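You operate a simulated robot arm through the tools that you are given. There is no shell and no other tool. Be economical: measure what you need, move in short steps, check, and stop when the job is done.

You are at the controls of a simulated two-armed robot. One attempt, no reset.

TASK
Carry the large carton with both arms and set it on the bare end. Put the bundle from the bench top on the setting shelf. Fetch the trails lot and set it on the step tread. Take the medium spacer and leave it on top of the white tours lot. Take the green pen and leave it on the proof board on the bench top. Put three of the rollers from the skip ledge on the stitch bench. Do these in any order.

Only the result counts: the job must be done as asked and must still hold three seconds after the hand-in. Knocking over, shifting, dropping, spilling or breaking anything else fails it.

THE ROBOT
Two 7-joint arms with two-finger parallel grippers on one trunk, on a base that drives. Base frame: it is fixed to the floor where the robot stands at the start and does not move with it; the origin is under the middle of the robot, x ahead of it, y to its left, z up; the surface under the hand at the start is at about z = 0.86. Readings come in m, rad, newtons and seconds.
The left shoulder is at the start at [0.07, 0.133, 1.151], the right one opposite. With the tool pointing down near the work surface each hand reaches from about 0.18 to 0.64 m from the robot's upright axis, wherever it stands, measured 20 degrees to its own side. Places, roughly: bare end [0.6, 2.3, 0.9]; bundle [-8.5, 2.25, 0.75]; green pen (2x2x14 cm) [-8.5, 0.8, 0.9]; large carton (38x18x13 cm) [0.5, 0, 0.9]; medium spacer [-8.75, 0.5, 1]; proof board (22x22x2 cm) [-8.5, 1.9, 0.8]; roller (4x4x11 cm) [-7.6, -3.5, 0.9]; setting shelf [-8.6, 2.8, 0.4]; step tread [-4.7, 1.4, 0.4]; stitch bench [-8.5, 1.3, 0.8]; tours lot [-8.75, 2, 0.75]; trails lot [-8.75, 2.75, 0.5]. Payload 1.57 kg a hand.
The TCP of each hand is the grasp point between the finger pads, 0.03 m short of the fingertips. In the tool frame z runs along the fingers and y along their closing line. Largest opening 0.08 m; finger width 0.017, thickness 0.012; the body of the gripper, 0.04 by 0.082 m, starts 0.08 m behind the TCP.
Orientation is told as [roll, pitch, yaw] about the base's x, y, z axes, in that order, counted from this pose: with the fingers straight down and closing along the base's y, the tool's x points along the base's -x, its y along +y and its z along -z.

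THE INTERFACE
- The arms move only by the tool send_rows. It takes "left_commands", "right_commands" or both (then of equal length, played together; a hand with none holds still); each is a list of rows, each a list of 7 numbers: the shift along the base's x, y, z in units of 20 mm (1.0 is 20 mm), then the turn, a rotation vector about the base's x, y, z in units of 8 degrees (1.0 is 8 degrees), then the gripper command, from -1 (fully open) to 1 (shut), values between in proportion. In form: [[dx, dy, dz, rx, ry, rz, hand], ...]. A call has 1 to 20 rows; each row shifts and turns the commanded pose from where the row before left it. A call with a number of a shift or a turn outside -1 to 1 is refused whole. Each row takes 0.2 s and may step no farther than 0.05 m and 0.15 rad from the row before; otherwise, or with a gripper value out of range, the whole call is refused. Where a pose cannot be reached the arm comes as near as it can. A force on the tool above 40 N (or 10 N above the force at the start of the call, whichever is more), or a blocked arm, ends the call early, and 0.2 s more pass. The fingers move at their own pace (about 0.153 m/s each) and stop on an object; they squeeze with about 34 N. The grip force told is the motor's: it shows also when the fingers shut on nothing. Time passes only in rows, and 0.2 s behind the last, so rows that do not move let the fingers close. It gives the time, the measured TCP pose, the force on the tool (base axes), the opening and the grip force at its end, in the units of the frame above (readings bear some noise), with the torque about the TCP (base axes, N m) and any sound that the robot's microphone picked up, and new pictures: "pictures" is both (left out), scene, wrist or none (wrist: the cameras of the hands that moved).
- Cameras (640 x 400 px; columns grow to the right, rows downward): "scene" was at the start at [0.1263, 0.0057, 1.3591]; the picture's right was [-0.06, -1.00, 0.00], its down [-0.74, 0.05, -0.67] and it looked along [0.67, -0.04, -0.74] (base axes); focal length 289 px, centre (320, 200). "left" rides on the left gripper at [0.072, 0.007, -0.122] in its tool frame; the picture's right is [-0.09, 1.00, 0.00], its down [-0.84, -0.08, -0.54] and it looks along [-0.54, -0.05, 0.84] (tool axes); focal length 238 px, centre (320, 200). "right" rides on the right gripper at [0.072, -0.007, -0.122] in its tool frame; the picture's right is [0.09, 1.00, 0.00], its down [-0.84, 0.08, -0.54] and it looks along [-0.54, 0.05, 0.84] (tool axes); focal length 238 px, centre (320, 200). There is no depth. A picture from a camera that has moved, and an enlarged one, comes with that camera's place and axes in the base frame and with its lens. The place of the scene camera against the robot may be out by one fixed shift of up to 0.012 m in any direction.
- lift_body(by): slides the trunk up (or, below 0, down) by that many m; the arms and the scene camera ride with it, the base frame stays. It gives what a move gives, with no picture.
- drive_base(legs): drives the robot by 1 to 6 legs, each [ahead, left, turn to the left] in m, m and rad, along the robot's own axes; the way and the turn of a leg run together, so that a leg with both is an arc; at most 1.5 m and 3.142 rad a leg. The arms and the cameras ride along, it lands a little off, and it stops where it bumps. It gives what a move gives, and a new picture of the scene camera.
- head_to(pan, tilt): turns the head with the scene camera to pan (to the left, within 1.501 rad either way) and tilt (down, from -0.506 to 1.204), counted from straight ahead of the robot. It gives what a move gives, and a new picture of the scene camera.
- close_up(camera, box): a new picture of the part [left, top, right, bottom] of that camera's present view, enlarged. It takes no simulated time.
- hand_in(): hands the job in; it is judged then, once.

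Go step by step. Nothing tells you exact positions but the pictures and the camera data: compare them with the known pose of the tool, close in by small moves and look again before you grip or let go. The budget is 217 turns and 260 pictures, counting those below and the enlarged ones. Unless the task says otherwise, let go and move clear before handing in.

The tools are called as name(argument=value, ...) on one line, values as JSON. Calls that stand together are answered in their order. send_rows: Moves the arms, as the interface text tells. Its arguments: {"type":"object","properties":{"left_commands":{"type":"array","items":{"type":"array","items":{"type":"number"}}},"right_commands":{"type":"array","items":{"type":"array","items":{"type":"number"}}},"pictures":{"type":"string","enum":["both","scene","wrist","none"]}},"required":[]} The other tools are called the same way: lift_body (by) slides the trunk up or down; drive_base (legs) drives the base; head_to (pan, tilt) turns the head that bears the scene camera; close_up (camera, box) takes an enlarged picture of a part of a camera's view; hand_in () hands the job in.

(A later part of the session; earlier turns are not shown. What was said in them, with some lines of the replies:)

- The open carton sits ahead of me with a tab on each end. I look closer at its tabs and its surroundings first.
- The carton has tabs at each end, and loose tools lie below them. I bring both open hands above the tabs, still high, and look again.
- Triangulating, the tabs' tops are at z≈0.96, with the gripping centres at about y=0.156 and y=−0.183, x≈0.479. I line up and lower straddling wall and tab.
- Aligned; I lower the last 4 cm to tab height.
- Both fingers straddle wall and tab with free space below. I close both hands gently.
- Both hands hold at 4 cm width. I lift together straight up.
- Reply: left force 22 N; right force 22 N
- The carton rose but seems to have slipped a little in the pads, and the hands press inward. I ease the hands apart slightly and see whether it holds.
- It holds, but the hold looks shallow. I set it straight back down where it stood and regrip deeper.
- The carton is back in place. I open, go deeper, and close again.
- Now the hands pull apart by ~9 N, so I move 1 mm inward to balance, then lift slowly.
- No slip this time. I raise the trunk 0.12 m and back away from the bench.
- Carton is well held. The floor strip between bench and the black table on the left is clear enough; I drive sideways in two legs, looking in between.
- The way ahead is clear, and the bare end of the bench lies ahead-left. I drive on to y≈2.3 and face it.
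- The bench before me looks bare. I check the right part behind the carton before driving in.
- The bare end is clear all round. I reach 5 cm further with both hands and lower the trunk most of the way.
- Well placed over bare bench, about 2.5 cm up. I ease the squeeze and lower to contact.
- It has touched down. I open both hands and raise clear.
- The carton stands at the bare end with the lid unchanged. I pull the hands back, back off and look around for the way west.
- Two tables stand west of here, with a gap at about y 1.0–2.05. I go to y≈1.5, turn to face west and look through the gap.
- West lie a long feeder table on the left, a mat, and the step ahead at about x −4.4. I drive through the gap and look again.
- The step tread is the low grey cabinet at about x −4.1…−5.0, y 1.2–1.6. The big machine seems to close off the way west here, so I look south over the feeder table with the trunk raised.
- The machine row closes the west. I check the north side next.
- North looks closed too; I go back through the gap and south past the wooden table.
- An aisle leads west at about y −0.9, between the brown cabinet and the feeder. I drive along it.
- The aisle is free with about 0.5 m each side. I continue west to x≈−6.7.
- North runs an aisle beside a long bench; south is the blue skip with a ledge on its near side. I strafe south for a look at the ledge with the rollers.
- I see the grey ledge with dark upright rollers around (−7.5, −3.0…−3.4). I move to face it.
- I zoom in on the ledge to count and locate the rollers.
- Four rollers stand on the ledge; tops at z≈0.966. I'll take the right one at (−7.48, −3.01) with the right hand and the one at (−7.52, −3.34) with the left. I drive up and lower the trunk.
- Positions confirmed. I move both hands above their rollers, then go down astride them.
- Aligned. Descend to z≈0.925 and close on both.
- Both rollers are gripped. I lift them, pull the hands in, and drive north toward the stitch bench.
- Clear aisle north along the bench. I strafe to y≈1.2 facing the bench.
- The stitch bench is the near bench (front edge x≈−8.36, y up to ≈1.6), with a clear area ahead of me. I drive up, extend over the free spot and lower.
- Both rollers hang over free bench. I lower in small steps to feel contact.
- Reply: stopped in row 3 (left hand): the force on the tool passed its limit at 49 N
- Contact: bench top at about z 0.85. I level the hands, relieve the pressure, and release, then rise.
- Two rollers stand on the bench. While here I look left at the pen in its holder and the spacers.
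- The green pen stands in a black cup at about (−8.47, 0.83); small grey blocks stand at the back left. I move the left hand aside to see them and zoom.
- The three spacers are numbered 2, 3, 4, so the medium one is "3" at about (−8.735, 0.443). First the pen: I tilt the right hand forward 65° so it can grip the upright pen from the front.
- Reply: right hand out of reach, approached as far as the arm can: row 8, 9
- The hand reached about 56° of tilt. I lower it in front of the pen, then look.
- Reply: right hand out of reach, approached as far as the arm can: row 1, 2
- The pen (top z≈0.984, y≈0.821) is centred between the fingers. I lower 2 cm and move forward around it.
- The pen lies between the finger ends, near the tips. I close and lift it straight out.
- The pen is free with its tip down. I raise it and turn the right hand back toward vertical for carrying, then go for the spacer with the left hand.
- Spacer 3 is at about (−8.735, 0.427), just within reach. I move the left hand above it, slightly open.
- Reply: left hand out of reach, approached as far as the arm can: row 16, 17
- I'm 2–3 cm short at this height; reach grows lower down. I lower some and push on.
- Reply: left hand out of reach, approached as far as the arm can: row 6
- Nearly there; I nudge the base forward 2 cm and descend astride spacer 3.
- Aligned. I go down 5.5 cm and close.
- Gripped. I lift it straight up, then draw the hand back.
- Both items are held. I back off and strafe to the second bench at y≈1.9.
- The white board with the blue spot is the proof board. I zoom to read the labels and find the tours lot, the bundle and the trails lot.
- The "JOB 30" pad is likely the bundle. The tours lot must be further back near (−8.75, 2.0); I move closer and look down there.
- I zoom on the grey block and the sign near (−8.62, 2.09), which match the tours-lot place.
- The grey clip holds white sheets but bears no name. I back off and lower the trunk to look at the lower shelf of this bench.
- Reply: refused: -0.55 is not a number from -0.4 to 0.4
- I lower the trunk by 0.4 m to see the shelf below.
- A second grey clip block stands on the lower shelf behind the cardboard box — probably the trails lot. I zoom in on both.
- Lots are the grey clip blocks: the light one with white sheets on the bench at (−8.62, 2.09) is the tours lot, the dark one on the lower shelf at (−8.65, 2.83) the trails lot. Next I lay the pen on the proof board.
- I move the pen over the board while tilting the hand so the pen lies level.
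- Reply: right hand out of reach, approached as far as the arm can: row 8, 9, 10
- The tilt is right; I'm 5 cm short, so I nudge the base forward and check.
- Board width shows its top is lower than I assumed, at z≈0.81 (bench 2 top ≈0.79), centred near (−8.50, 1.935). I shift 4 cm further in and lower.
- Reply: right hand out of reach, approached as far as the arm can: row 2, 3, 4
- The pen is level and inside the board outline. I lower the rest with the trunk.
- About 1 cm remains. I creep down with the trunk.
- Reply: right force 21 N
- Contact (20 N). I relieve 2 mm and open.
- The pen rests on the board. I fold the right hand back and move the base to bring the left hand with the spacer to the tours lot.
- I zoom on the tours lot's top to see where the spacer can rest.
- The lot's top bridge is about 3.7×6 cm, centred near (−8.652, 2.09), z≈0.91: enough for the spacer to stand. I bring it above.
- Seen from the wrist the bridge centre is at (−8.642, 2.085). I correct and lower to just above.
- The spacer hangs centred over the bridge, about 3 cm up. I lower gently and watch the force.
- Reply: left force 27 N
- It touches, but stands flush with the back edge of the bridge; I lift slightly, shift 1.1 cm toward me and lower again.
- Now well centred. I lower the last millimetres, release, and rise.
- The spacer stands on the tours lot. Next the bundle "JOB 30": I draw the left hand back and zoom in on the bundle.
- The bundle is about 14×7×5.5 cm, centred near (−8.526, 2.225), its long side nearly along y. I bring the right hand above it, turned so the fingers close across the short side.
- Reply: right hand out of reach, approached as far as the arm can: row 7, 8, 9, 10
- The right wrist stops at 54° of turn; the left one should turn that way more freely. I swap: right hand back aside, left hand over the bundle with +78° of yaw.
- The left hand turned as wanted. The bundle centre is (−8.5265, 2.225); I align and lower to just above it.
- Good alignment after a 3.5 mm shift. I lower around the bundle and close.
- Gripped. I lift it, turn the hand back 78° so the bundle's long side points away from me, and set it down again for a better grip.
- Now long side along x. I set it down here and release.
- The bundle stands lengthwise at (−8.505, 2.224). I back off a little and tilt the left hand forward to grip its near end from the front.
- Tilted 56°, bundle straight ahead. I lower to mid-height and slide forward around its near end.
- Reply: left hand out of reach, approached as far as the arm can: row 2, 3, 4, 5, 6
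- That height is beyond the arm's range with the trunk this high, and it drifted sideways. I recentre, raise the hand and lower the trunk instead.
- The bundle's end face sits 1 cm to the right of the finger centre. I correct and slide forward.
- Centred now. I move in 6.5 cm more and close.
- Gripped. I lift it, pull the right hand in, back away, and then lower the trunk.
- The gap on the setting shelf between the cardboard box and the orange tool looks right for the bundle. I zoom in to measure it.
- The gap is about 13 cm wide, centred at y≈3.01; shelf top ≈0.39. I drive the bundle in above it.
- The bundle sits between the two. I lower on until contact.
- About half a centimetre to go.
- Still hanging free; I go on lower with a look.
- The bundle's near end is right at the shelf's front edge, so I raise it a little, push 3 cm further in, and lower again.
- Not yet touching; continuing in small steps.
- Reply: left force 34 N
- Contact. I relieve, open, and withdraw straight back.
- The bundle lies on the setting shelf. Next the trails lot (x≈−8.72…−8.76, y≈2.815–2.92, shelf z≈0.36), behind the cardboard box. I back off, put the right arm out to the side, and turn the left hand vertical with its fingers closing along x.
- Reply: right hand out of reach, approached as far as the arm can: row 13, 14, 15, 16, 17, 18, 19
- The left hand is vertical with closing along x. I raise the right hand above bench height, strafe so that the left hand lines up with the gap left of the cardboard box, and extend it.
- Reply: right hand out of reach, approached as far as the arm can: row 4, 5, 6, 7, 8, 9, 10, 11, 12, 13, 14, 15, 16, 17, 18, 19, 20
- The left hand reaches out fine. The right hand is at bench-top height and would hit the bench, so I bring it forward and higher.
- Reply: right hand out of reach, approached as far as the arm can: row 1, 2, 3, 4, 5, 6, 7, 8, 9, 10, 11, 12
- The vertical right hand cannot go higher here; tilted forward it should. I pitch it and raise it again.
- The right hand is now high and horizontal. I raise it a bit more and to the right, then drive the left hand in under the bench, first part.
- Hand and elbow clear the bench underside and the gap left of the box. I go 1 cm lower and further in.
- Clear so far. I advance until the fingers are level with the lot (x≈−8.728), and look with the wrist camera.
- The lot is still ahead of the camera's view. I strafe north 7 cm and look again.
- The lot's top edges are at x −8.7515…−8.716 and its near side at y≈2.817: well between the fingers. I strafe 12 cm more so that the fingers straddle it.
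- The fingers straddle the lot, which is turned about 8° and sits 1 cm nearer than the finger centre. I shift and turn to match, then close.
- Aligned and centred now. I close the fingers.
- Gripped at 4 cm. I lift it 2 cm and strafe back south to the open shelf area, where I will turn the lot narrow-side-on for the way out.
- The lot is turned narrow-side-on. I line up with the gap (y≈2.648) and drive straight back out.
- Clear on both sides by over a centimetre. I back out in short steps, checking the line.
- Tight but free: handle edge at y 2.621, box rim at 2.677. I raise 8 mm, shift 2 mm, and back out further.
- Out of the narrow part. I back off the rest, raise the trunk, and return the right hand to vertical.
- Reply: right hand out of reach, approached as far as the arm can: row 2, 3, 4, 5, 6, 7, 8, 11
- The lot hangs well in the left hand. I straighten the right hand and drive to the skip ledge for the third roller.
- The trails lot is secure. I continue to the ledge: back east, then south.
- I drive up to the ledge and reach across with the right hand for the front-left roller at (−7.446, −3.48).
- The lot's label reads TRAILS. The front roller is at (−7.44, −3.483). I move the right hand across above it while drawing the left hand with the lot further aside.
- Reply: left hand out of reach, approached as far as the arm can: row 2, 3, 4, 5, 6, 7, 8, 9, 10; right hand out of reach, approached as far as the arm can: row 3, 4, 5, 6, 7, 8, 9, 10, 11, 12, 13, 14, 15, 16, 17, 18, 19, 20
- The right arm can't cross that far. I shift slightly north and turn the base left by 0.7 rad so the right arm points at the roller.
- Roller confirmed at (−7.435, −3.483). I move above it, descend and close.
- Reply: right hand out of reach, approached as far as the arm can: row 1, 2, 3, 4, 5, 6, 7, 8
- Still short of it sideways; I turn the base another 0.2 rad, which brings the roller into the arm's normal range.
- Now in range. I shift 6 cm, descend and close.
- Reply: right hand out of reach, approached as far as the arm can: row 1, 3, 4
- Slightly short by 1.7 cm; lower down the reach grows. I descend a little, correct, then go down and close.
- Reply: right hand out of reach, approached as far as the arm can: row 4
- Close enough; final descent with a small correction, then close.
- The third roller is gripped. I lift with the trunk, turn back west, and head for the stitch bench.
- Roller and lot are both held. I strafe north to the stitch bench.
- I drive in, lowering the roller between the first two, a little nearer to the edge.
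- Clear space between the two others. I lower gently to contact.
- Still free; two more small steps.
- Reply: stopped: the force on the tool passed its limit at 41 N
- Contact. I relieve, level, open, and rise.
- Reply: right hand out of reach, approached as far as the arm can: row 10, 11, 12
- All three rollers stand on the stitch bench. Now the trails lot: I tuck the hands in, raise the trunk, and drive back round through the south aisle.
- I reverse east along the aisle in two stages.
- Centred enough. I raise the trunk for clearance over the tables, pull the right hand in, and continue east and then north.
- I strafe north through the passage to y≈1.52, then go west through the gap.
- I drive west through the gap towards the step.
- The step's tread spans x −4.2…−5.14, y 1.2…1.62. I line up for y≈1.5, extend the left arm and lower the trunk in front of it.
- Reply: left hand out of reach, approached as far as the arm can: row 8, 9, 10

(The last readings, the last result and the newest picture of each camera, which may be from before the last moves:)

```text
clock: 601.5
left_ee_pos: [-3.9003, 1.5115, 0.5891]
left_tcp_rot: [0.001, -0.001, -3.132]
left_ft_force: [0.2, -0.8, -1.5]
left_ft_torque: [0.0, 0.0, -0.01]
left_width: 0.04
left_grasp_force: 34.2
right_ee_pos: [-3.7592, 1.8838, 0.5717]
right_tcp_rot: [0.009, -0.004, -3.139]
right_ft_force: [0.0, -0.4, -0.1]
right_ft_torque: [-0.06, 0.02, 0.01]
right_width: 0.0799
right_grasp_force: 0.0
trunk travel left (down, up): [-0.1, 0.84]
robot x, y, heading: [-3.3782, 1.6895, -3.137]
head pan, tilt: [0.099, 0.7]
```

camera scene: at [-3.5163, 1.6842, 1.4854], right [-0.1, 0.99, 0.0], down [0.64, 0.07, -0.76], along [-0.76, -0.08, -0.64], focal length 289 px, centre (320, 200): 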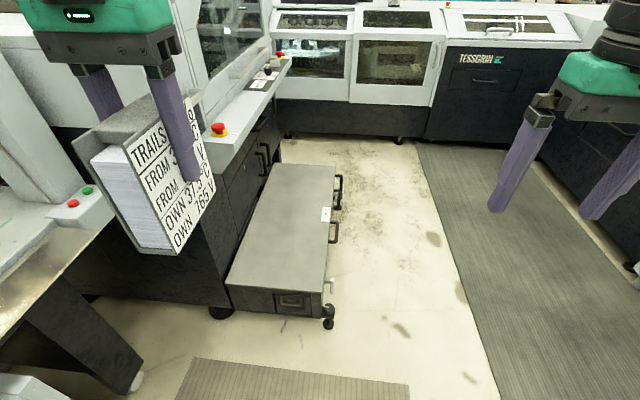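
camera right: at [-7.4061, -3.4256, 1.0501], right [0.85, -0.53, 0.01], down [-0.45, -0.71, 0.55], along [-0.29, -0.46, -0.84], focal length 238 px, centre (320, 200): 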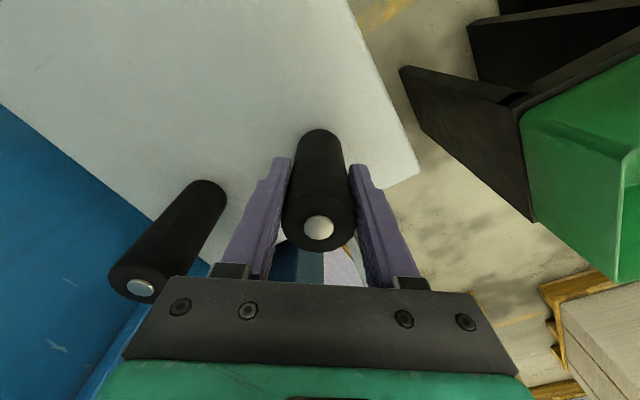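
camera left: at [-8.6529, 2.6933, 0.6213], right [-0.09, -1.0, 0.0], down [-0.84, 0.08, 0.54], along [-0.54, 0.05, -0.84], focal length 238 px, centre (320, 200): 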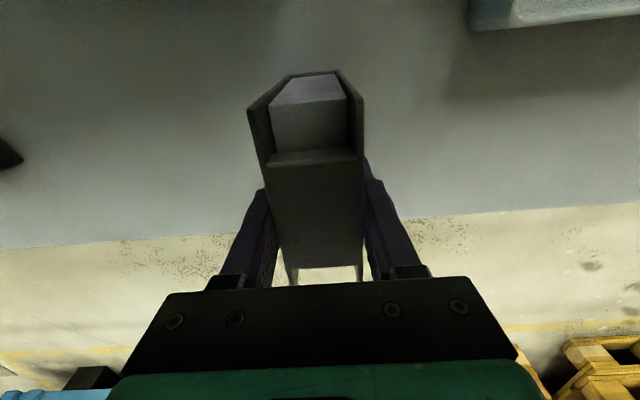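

Lot is at z≈0.51 (bottom). I drive forward over the tread.

drive_base(legs=[[0.5, 0, 0]])

lift_body(by=-0.05)

close_up(camera="scene", box=[100, 100, 500, 350])

```text
clock: 604.5
left_ee_pos: [-4.4125, 1.5177, 0.5876]
left_tcp_rot: [0.003, -0.001, -3.141]
left_ft_force: [-0.1, -0.5, -2.5]
left_ft_torque: [0.0, 0.0, -0.05]
left_width: 0.0397
left_grasp_force: 34.0
right_ee_pos: [-4.2662, 1.8882, 0.5721]
right_tcp_rot: [0.009, -0.007, 3.133]
right_ft_force: [0.1, 0.1, 0.8]
right_ft_torque: [0.0, -0.02, -0.05]
right_width: 0.0801
right_grasp_force: 0.0
trunk travel left (down, up): [-0.1, 0.84]
robot x, y, heading: [-3.8897, 1.6886, 3.135]
head pan, tilt: [0.099, 0.7]
camera scene: at [-4.0264, 1.6909, 0.7454], right [-0.09, 1.0, 0.0], down [0.64, 0.06, -0.76], along [-0.76, -0.07, -0.64], focal length 289 px, centre (320, 200)
```

scene: 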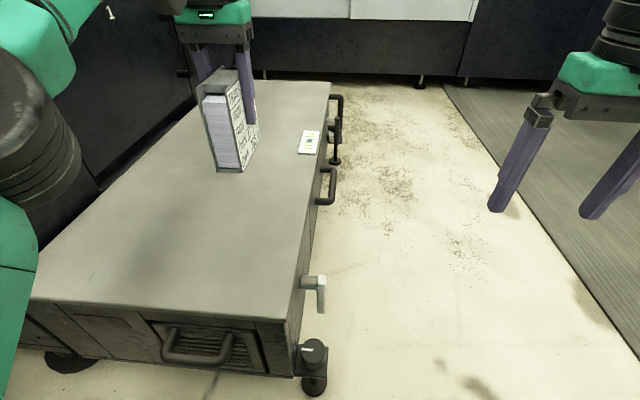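

```text
clock: 605.4
left_ee_pos: [-4.413, 1.5167, 0.5377]
left_tcp_rot: [0.002, -0.002, -3.142]
left_ft_force: [-0.6, 0.6, -2.4]
left_ft_torque: [-0.03, 0.03, 0.0]
left_width: 0.0399
left_grasp_force: 34.6
right_ee_pos: [-4.2674, 1.8875, 0.5232]
right_tcp_rot: [0.008, -0.006, 3.134]
right_ft_force: [-0.5, -1.3, 0.6]
right_ft_torque: [0.01, -0.01, -0.01]
right_width: 0.08
right_grasp_force: 0.1
trunk travel left (down, up): [-0.05, 0.89]
robot x, y, heading: [-3.8879, 1.6854, 3.136]
head pan, tilt: [0.099, 0.7]
```

```text
1.60 times, centred on (300, 225) of scene
camera zoom: at [-4.0262, 1.6909, 0.6954], right [-0.09, 1.0, 0.0], down [0.64, 0.06, -0.76], along [-0.76, -0.07, -0.64], focal length 462 px, centre (352, 160)
```

zoom: 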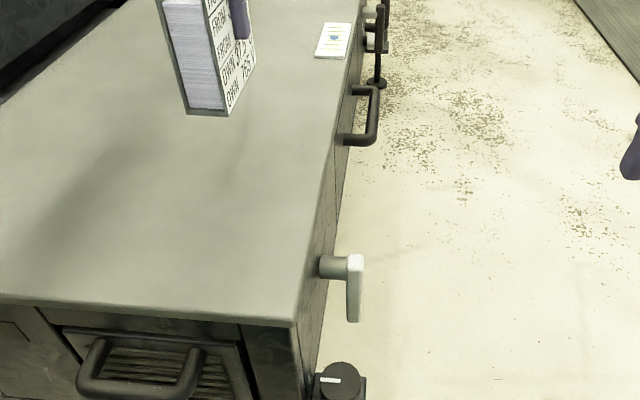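

The lot hangs over the tread, clear of the sticker. I lower with the arm in small steps.

send_rows(left_commands=[[0, -0.3, -0.5, 0, 0, 0, 1], [0, -0.3, -0.5, 0, 0, 0, 1], [0, -0.3, -0.4, 0, 0, 0, 1], [0, 0, -0.3, 0, 0, 0, 1], [0, 0, 0, 0, 0, 0, 1]], pictures="none")

close_up(camera="scene", box=[160, 60, 340, 190])

```text
clock: 606.6
left_ee_pos: [-4.4125, 1.5001, 0.5034]
left_tcp_rot: [0.003, -0.001, -3.142]
left_ft_force: [-0.2, -0.7, -3.0]
left_ft_torque: [-0.01, 0.02, 0.0]
left_width: 0.0398
left_grasp_force: 33.8
right_ee_pos: [-4.2664, 1.8882, 0.522]
right_tcp_rot: [0.008, -0.007, 3.133]
right_ft_force: [-0.4, 0.1, 0.2]
right_ft_torque: [0.03, -0.01, 0.01]
right_width: 0.0802
right_grasp_force: 0.0
trunk travel left (down, up): [-0.05, 0.89]
robot x, y, heading: [-3.8879, 1.6905, 3.135]
head pan, tilt: [0.099, 0.7]
```

```text
3.08 times, centred on (250, 125) of scene
camera zoom: at [-4.0263, 1.6909, 0.6954], right [-0.09, 1.0, 0.0], down [0.64, 0.06, -0.76], along [-0.76, -0.07, -0.64], focal length 888 px, centre (535, 431)
```

zoom: 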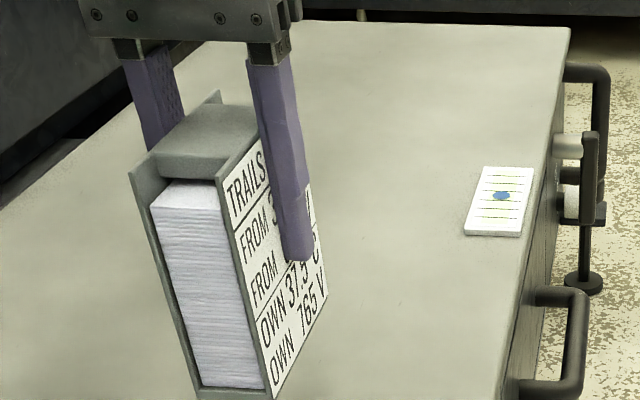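

Nearly down. I continue in 4 mm steps watching the force.

send_rows(left_commands=[[0, 0, -0.25, 0, 0, 0, 1], [0, 0, -0.25, 0, 0, 0, 1], [0, 0, -0.2, 0, 0, 0, 1], [0, 0, 0, 0, 0, 0, 1]], pictures="none")

```text
clock: 607.6
left_ee_pos: [-4.4131, 1.4991, 0.4897]
left_tcp_rot: [0.002, -0.001, -3.141]
left_ft_force: [0.0, -0.4, -2.2]
left_ft_torque: [-0.01, 0.03, -0.02]
left_width: 0.04
left_grasp_force: 33.5
right_ee_pos: [-4.2666, 1.8885, 0.5216]
right_tcp_rot: [0.007, -0.007, 3.132]
right_ft_force: [0.4, 0.2, 0.1]
right_ft_torque: [-0.03, 0.03, -0.03]
right_width: 0.08
right_grasp_force: 0.0
trunk travel left (down, up): [-0.05, 0.89]
robot x, y, heading: [-3.8876, 1.6859, 3.138]
head pan, tilt: [0.099, 0.7]
```

Not touching yet; further down.

send_rows(left_commands=[[0, 0, -0.2, 0, 0, 0, 1], [0, 0, -0.2, 0, 0, 0, 1], [0, 0, -0.2, 0, 0, 0, 1], [0, 0, 0, 0, 0, 0, 1]], pictures="none")

```text
clock: 608.6
left_ee_pos: [-4.412, 1.4987, 0.4783]
left_tcp_rot: [0.002, -0.003, -3.141]
left_ft_force: [-0.3, 0.1, -2.1]
left_ft_torque: [0.01, 0.01, 0.0]
left_width: 0.0399
left_grasp_force: 33.4
right_ee_pos: [-4.2659, 1.889, 0.521]
right_tcp_rot: [0.009, -0.005, 3.134]
right_ft_force: [-0.2, -0.4, 0.5]
right_ft_torque: [0.0, 0.0, 0.0]
right_width: 0.08
right_grasp_force: 0.1
trunk travel left (down, up): [-0.05, 0.89]
robot x, y, heading: [-3.8867, 1.6885, 3.138]
head pan, tilt: [0.099, 0.7]
```

I continue lowering in the same small steps.

send_rows(left_commands=[[0, 0, -0.2, 0, 0, 0, 1], [0, 0, -0.2, 0, 0, 0, 1], [0, 0, -0.2, 0, 0, 0, 1], [0, 0, 0, 0, 0, 0, 1]], pictures="none")

close_up(camera="scene", box=[160, 70, 340, 210])

```text
clock: 609.6
left_ee_pos: [-4.4126, 1.4968, 0.4654]
left_tcp_rot: [0.003, 0.001, -3.141]
left_ft_force: [0.0, 0.6, -2.7]
left_ft_torque: [0.0, 0.01, -0.03]
left_width: 0.0399
left_grasp_force: 33.6
right_ee_pos: [-4.2665, 1.8877, 0.5225]
right_tcp_rot: [0.011, -0.005, 3.133]
right_ft_force: [0.8, -0.1, 0.2]
right_ft_torque: [0.04, 0.02, 0.0]
right_width: 0.0797
right_grasp_force: 0.0
trunk travel left (down, up): [-0.05, 0.89]
robot x, y, heading: [-3.8911, 1.6869, 3.135]
head pan, tilt: [0.099, 0.7]
```

```text
2.86 times, centred on (250, 140) of scene
camera zoom: at [-4.0263, 1.6909, 0.6954], right [-0.09, 1.0, 0.0], down [0.64, 0.06, -0.76], along [-0.76, -0.07, -0.64], focal length 825 px, centre (520, 371)
```

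zoom: 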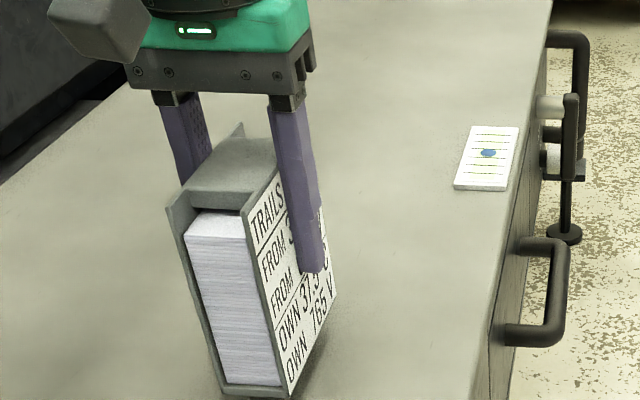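

A shadow shows a small gap still. Further small steps.

send_rows(left_commands=[[0, 0, -0.2, 0, 0, 0, 1], [0, 0, -0.2, 0, 0, 0, 1], [0, 0, -0.2, 0, 0, 0, 1], [0, 0, 0, 0, 0, 0, 1]], pictures="none")

```text
clock: 610.6
left_ee_pos: [-4.4135, 1.4984, 0.4538]
left_tcp_rot: [0.004, 0.0, -3.143]
left_ft_force: [0.3, 0.3, -2.8]
left_ft_torque: [-0.03, -0.04, 0.01]
left_width: 0.0401
left_grasp_force: 34.1
right_ee_pos: [-4.2653, 1.8878, 0.521]
right_tcp_rot: [0.009, -0.004, 3.132]
right_ft_force: [0.0, 0.0, -0.2]
right_ft_torque: [-0.04, -0.01, -0.03]
right_width: 0.08
right_grasp_force: 0.0
trunk travel left (down, up): [-0.05, 0.89]
robot x, y, heading: [-3.8862, 1.6869, 3.133]
head pan, tilt: [0.099, 0.7]
```

Still free; again.

send_rows(left_commands=[[0, 0, -0.2, 0, 0, 0, 1], [0, 0, -0.2, 0, 0, 0, 1], [0, 0, -0.15, 0, 0, 0, 1], [0, 0, 0, 0, 0, 0, 1]], pictures="none")

```text
clock: 611.6
left_ee_pos: [-4.4131, 1.4995, 0.4424]
left_tcp_rot: [0.002, 0.0, -3.141]
left_ft_force: [0.6, 0.5, -2.5]
left_ft_torque: [0.0, 0.01, 0.03]
left_width: 0.04
left_grasp_force: 34.1
right_ee_pos: [-4.2662, 1.8883, 0.5221]
right_tcp_rot: [0.007, -0.005, 3.131]
right_ft_force: [-0.6, -0.4, -0.8]
right_ft_torque: [-0.02, 0.0, 0.0]
right_width: 0.0798
right_grasp_force: 0.0
trunk travel left (down, up): [-0.05, 0.89]
robot x, y, heading: [-3.8862, 1.6872, 3.139]
head pan, tilt: [0.099, 0.7]
```

send_rows(left_commands=[[0, 0, -0.2, 0, 0, 0, 1], [0, 0, -0.2, 0, 0, 0, 1], [0, 0, 0, 0, 0, 0, 1]], pictures="none")

close_up(camera="scene", box=[190, 130, 300, 230])

```text
clock: 612.4
left_ee_pos: [-4.4115, 1.5, 0.4387]
left_tcp_rot: [0.002, -0.009, -3.141]
left_ft_force: [-5.2, -3.0, 29.3]
left_ft_torque: [0.1, 0.05, -0.02]
left_width: 0.0397
left_grasp_force: 34.3
right_ee_pos: [-4.2642, 1.8894, 0.524]
right_tcp_rot: [0.009, -0.008, 3.134]
right_ft_force: [0.7, -0.4, 0.3]
right_ft_torque: [0.01, -0.02, 0.0]
right_width: 0.08
right_grasp_force: 0.0
trunk travel left (down, up): [-0.05, 0.89]
robot x, y, heading: [-3.888, 1.6851, 3.131]
head pan, tilt: [0.099, 0.7]
```

```text
4.00 times, centred on (245, 180) of scene
camera zoom: at [-4.0237, 1.6917, 0.6963], right [-0.09, 1.0, 0.0], down [0.64, 0.06, -0.77], along [-0.76, -0.07, -0.64], focal length 1155 px, centre (620, 280)
```

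zoom: 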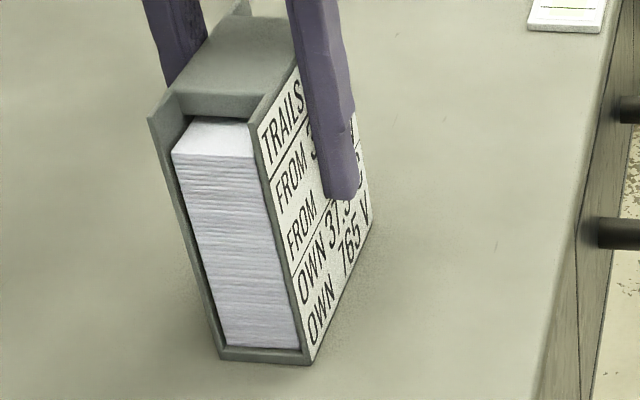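

Contact. I relieve the pressure, open, and rise straight up.

send_rows(left_commands=[[0, 0, 0.16, 0, 0, 0, 1], [0, 0, 0, 0, 0, 0, 0.3], [0, 0, 0, 0, 0, 0, -0.2], [0, 0, 0, 0, 0, 0, -0.8], [0, 0, 0, 0, 0, 0, -1], [0, 0, 0, 0, 0, 0, -1], [0, 0, 0.6, 0, 0, 0, -1], [0, 0, 1, 0, 0, 0, -1], [0, 0, 1, 0, 0, 0, -1], [0, 0, 1, 0, 0, 0, -1], [0, 0, 1, 0, 0, 0, -1], [0, 0, 1, 0, 0, 0, -1]], pictures="none")

lift_body(by=0.15)

drive_base(legs=[[-0.35, 0, 0]])

```text
clock: 615.0
left_ee_pos: [-4.4054, 1.4994, 0.5448]
left_tcp_rot: [0.001, -0.001, -3.139]
left_ft_force: [-0.4, -0.1, 0.4]
left_ft_torque: [-0.01, 0.0, 0.02]
left_width: 0.0798
left_grasp_force: 0.0
left hand out of reach, approached as far as the arm can: row 12
right_ee_pos: [-4.2657, 1.8873, 0.5223]
right_tcp_rot: [0.009, -0.005, 3.132]
right_ft_force: [0.6, -0.3, 0.0]
right_ft_torque: [0.01, -0.01, 0.0]
right_width: 0.0798
right_grasp_force: 0.1
trunk travel left (down, up): [-0.05, 0.89]
robot x, y, heading: [-3.8888, 1.6867, 3.138]
head pan, tilt: [0.099, 0.7]
```

```text
clock: 616.7
left_ee_pos: [-4.4041, 1.4999, 0.6952]
left_tcp_rot: [0.002, -0.003, -3.14]
left_ft_force: [0.2, 0.0, -0.2]
left_ft_torque: [0.0, 0.02, -0.01]
left_width: 0.0799
left_grasp_force: 0.0
right_ee_pos: [-4.2666, 1.8889, 0.6715]
right_tcp_rot: [0.007, -0.004, 3.133]
right_ft_force: [0.2, -0.3, -0.5]
right_ft_torque: [0.0, 0.01, 0.0]
right_width: 0.08
right_grasp_force: 0.1
trunk travel left (down, up): [-0.2, 0.74]
robot x, y, heading: [-3.8915, 1.6839, 3.134]
head pan, tilt: [0.099, 0.7]
```

```text
clock: 619.0
left_ee_pos: [-4.0556, 1.4988, 0.6952]
left_tcp_rot: [0.003, -0.004, 3.138]
left_ft_force: [0.2, 0.0, -0.4]
left_ft_torque: [0.05, 0.02, 0.0]
left_width: 0.0803
left_grasp_force: 0.1
right_ee_pos: [-3.9151, 1.887, 0.6715]
right_tcp_rot: [0.008, -0.004, 3.129]
right_ft_force: [-0.1, 0.7, -0.2]
right_ft_torque: [0.05, 0.0, 0.01]
right_width: 0.0802
right_grasp_force: 0.1
trunk travel left (down, up): [-0.2, 0.74]
robot x, y, heading: [-3.5398, 1.6819, 3.129]
head pan, tilt: [0.099, 0.7]
camera scene: at [-3.6761, 1.6884, 0.8455], right [-0.09, 1.0, 0.0], down [0.64, 0.06, -0.77], along [-0.76, -0.07, -0.64], focal length 289 px, centre (320, 200)
```

scene: 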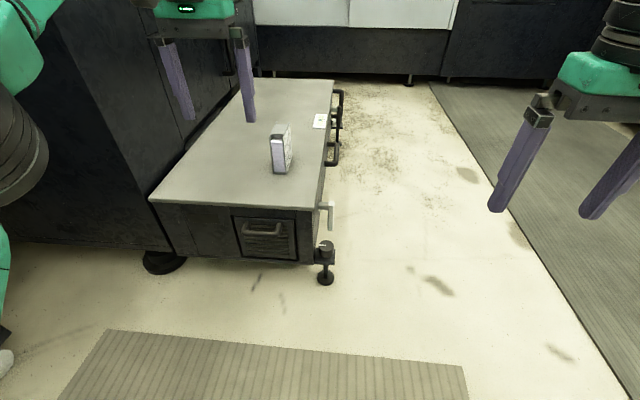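

The trails lot stands on the step tread and both hands are clear; carton, pen, spacer, bundle and three rollers were all seen in place. I hand in.

hand_in()

```text
The job is handed in.
```

I did all six parts and handed the job in; no result came back, so I can't say whether it passed.

- **Carton:** it stands at the bare end. The first lift slipped, so I set it back down in place and gripped it again.
- **Bundle:** I took "JOB 30" to be the bundle, because it matched the given place. It is on the setting shelf, between the cardboard box and the orange tool.
- **Trails lot:** its label reads TRAILS. It stands on the step tread.
- **Spacer:** of the three numbered 2, 3 and 4, I took 3 as the medium one. It stands on the light grey clip of white sheets. I never saw the word "tours" on that clip and chose it by place and by likeness to the trails lot.
- **Pen:** it lies on the proof board.
- **Rollers:** three of the four from the ledge stand on the stitch bench.

I saw no sign that anything else was moved or knocked over. I saw each item in place after letting go, but I did not go back for a last check before the hand-in.
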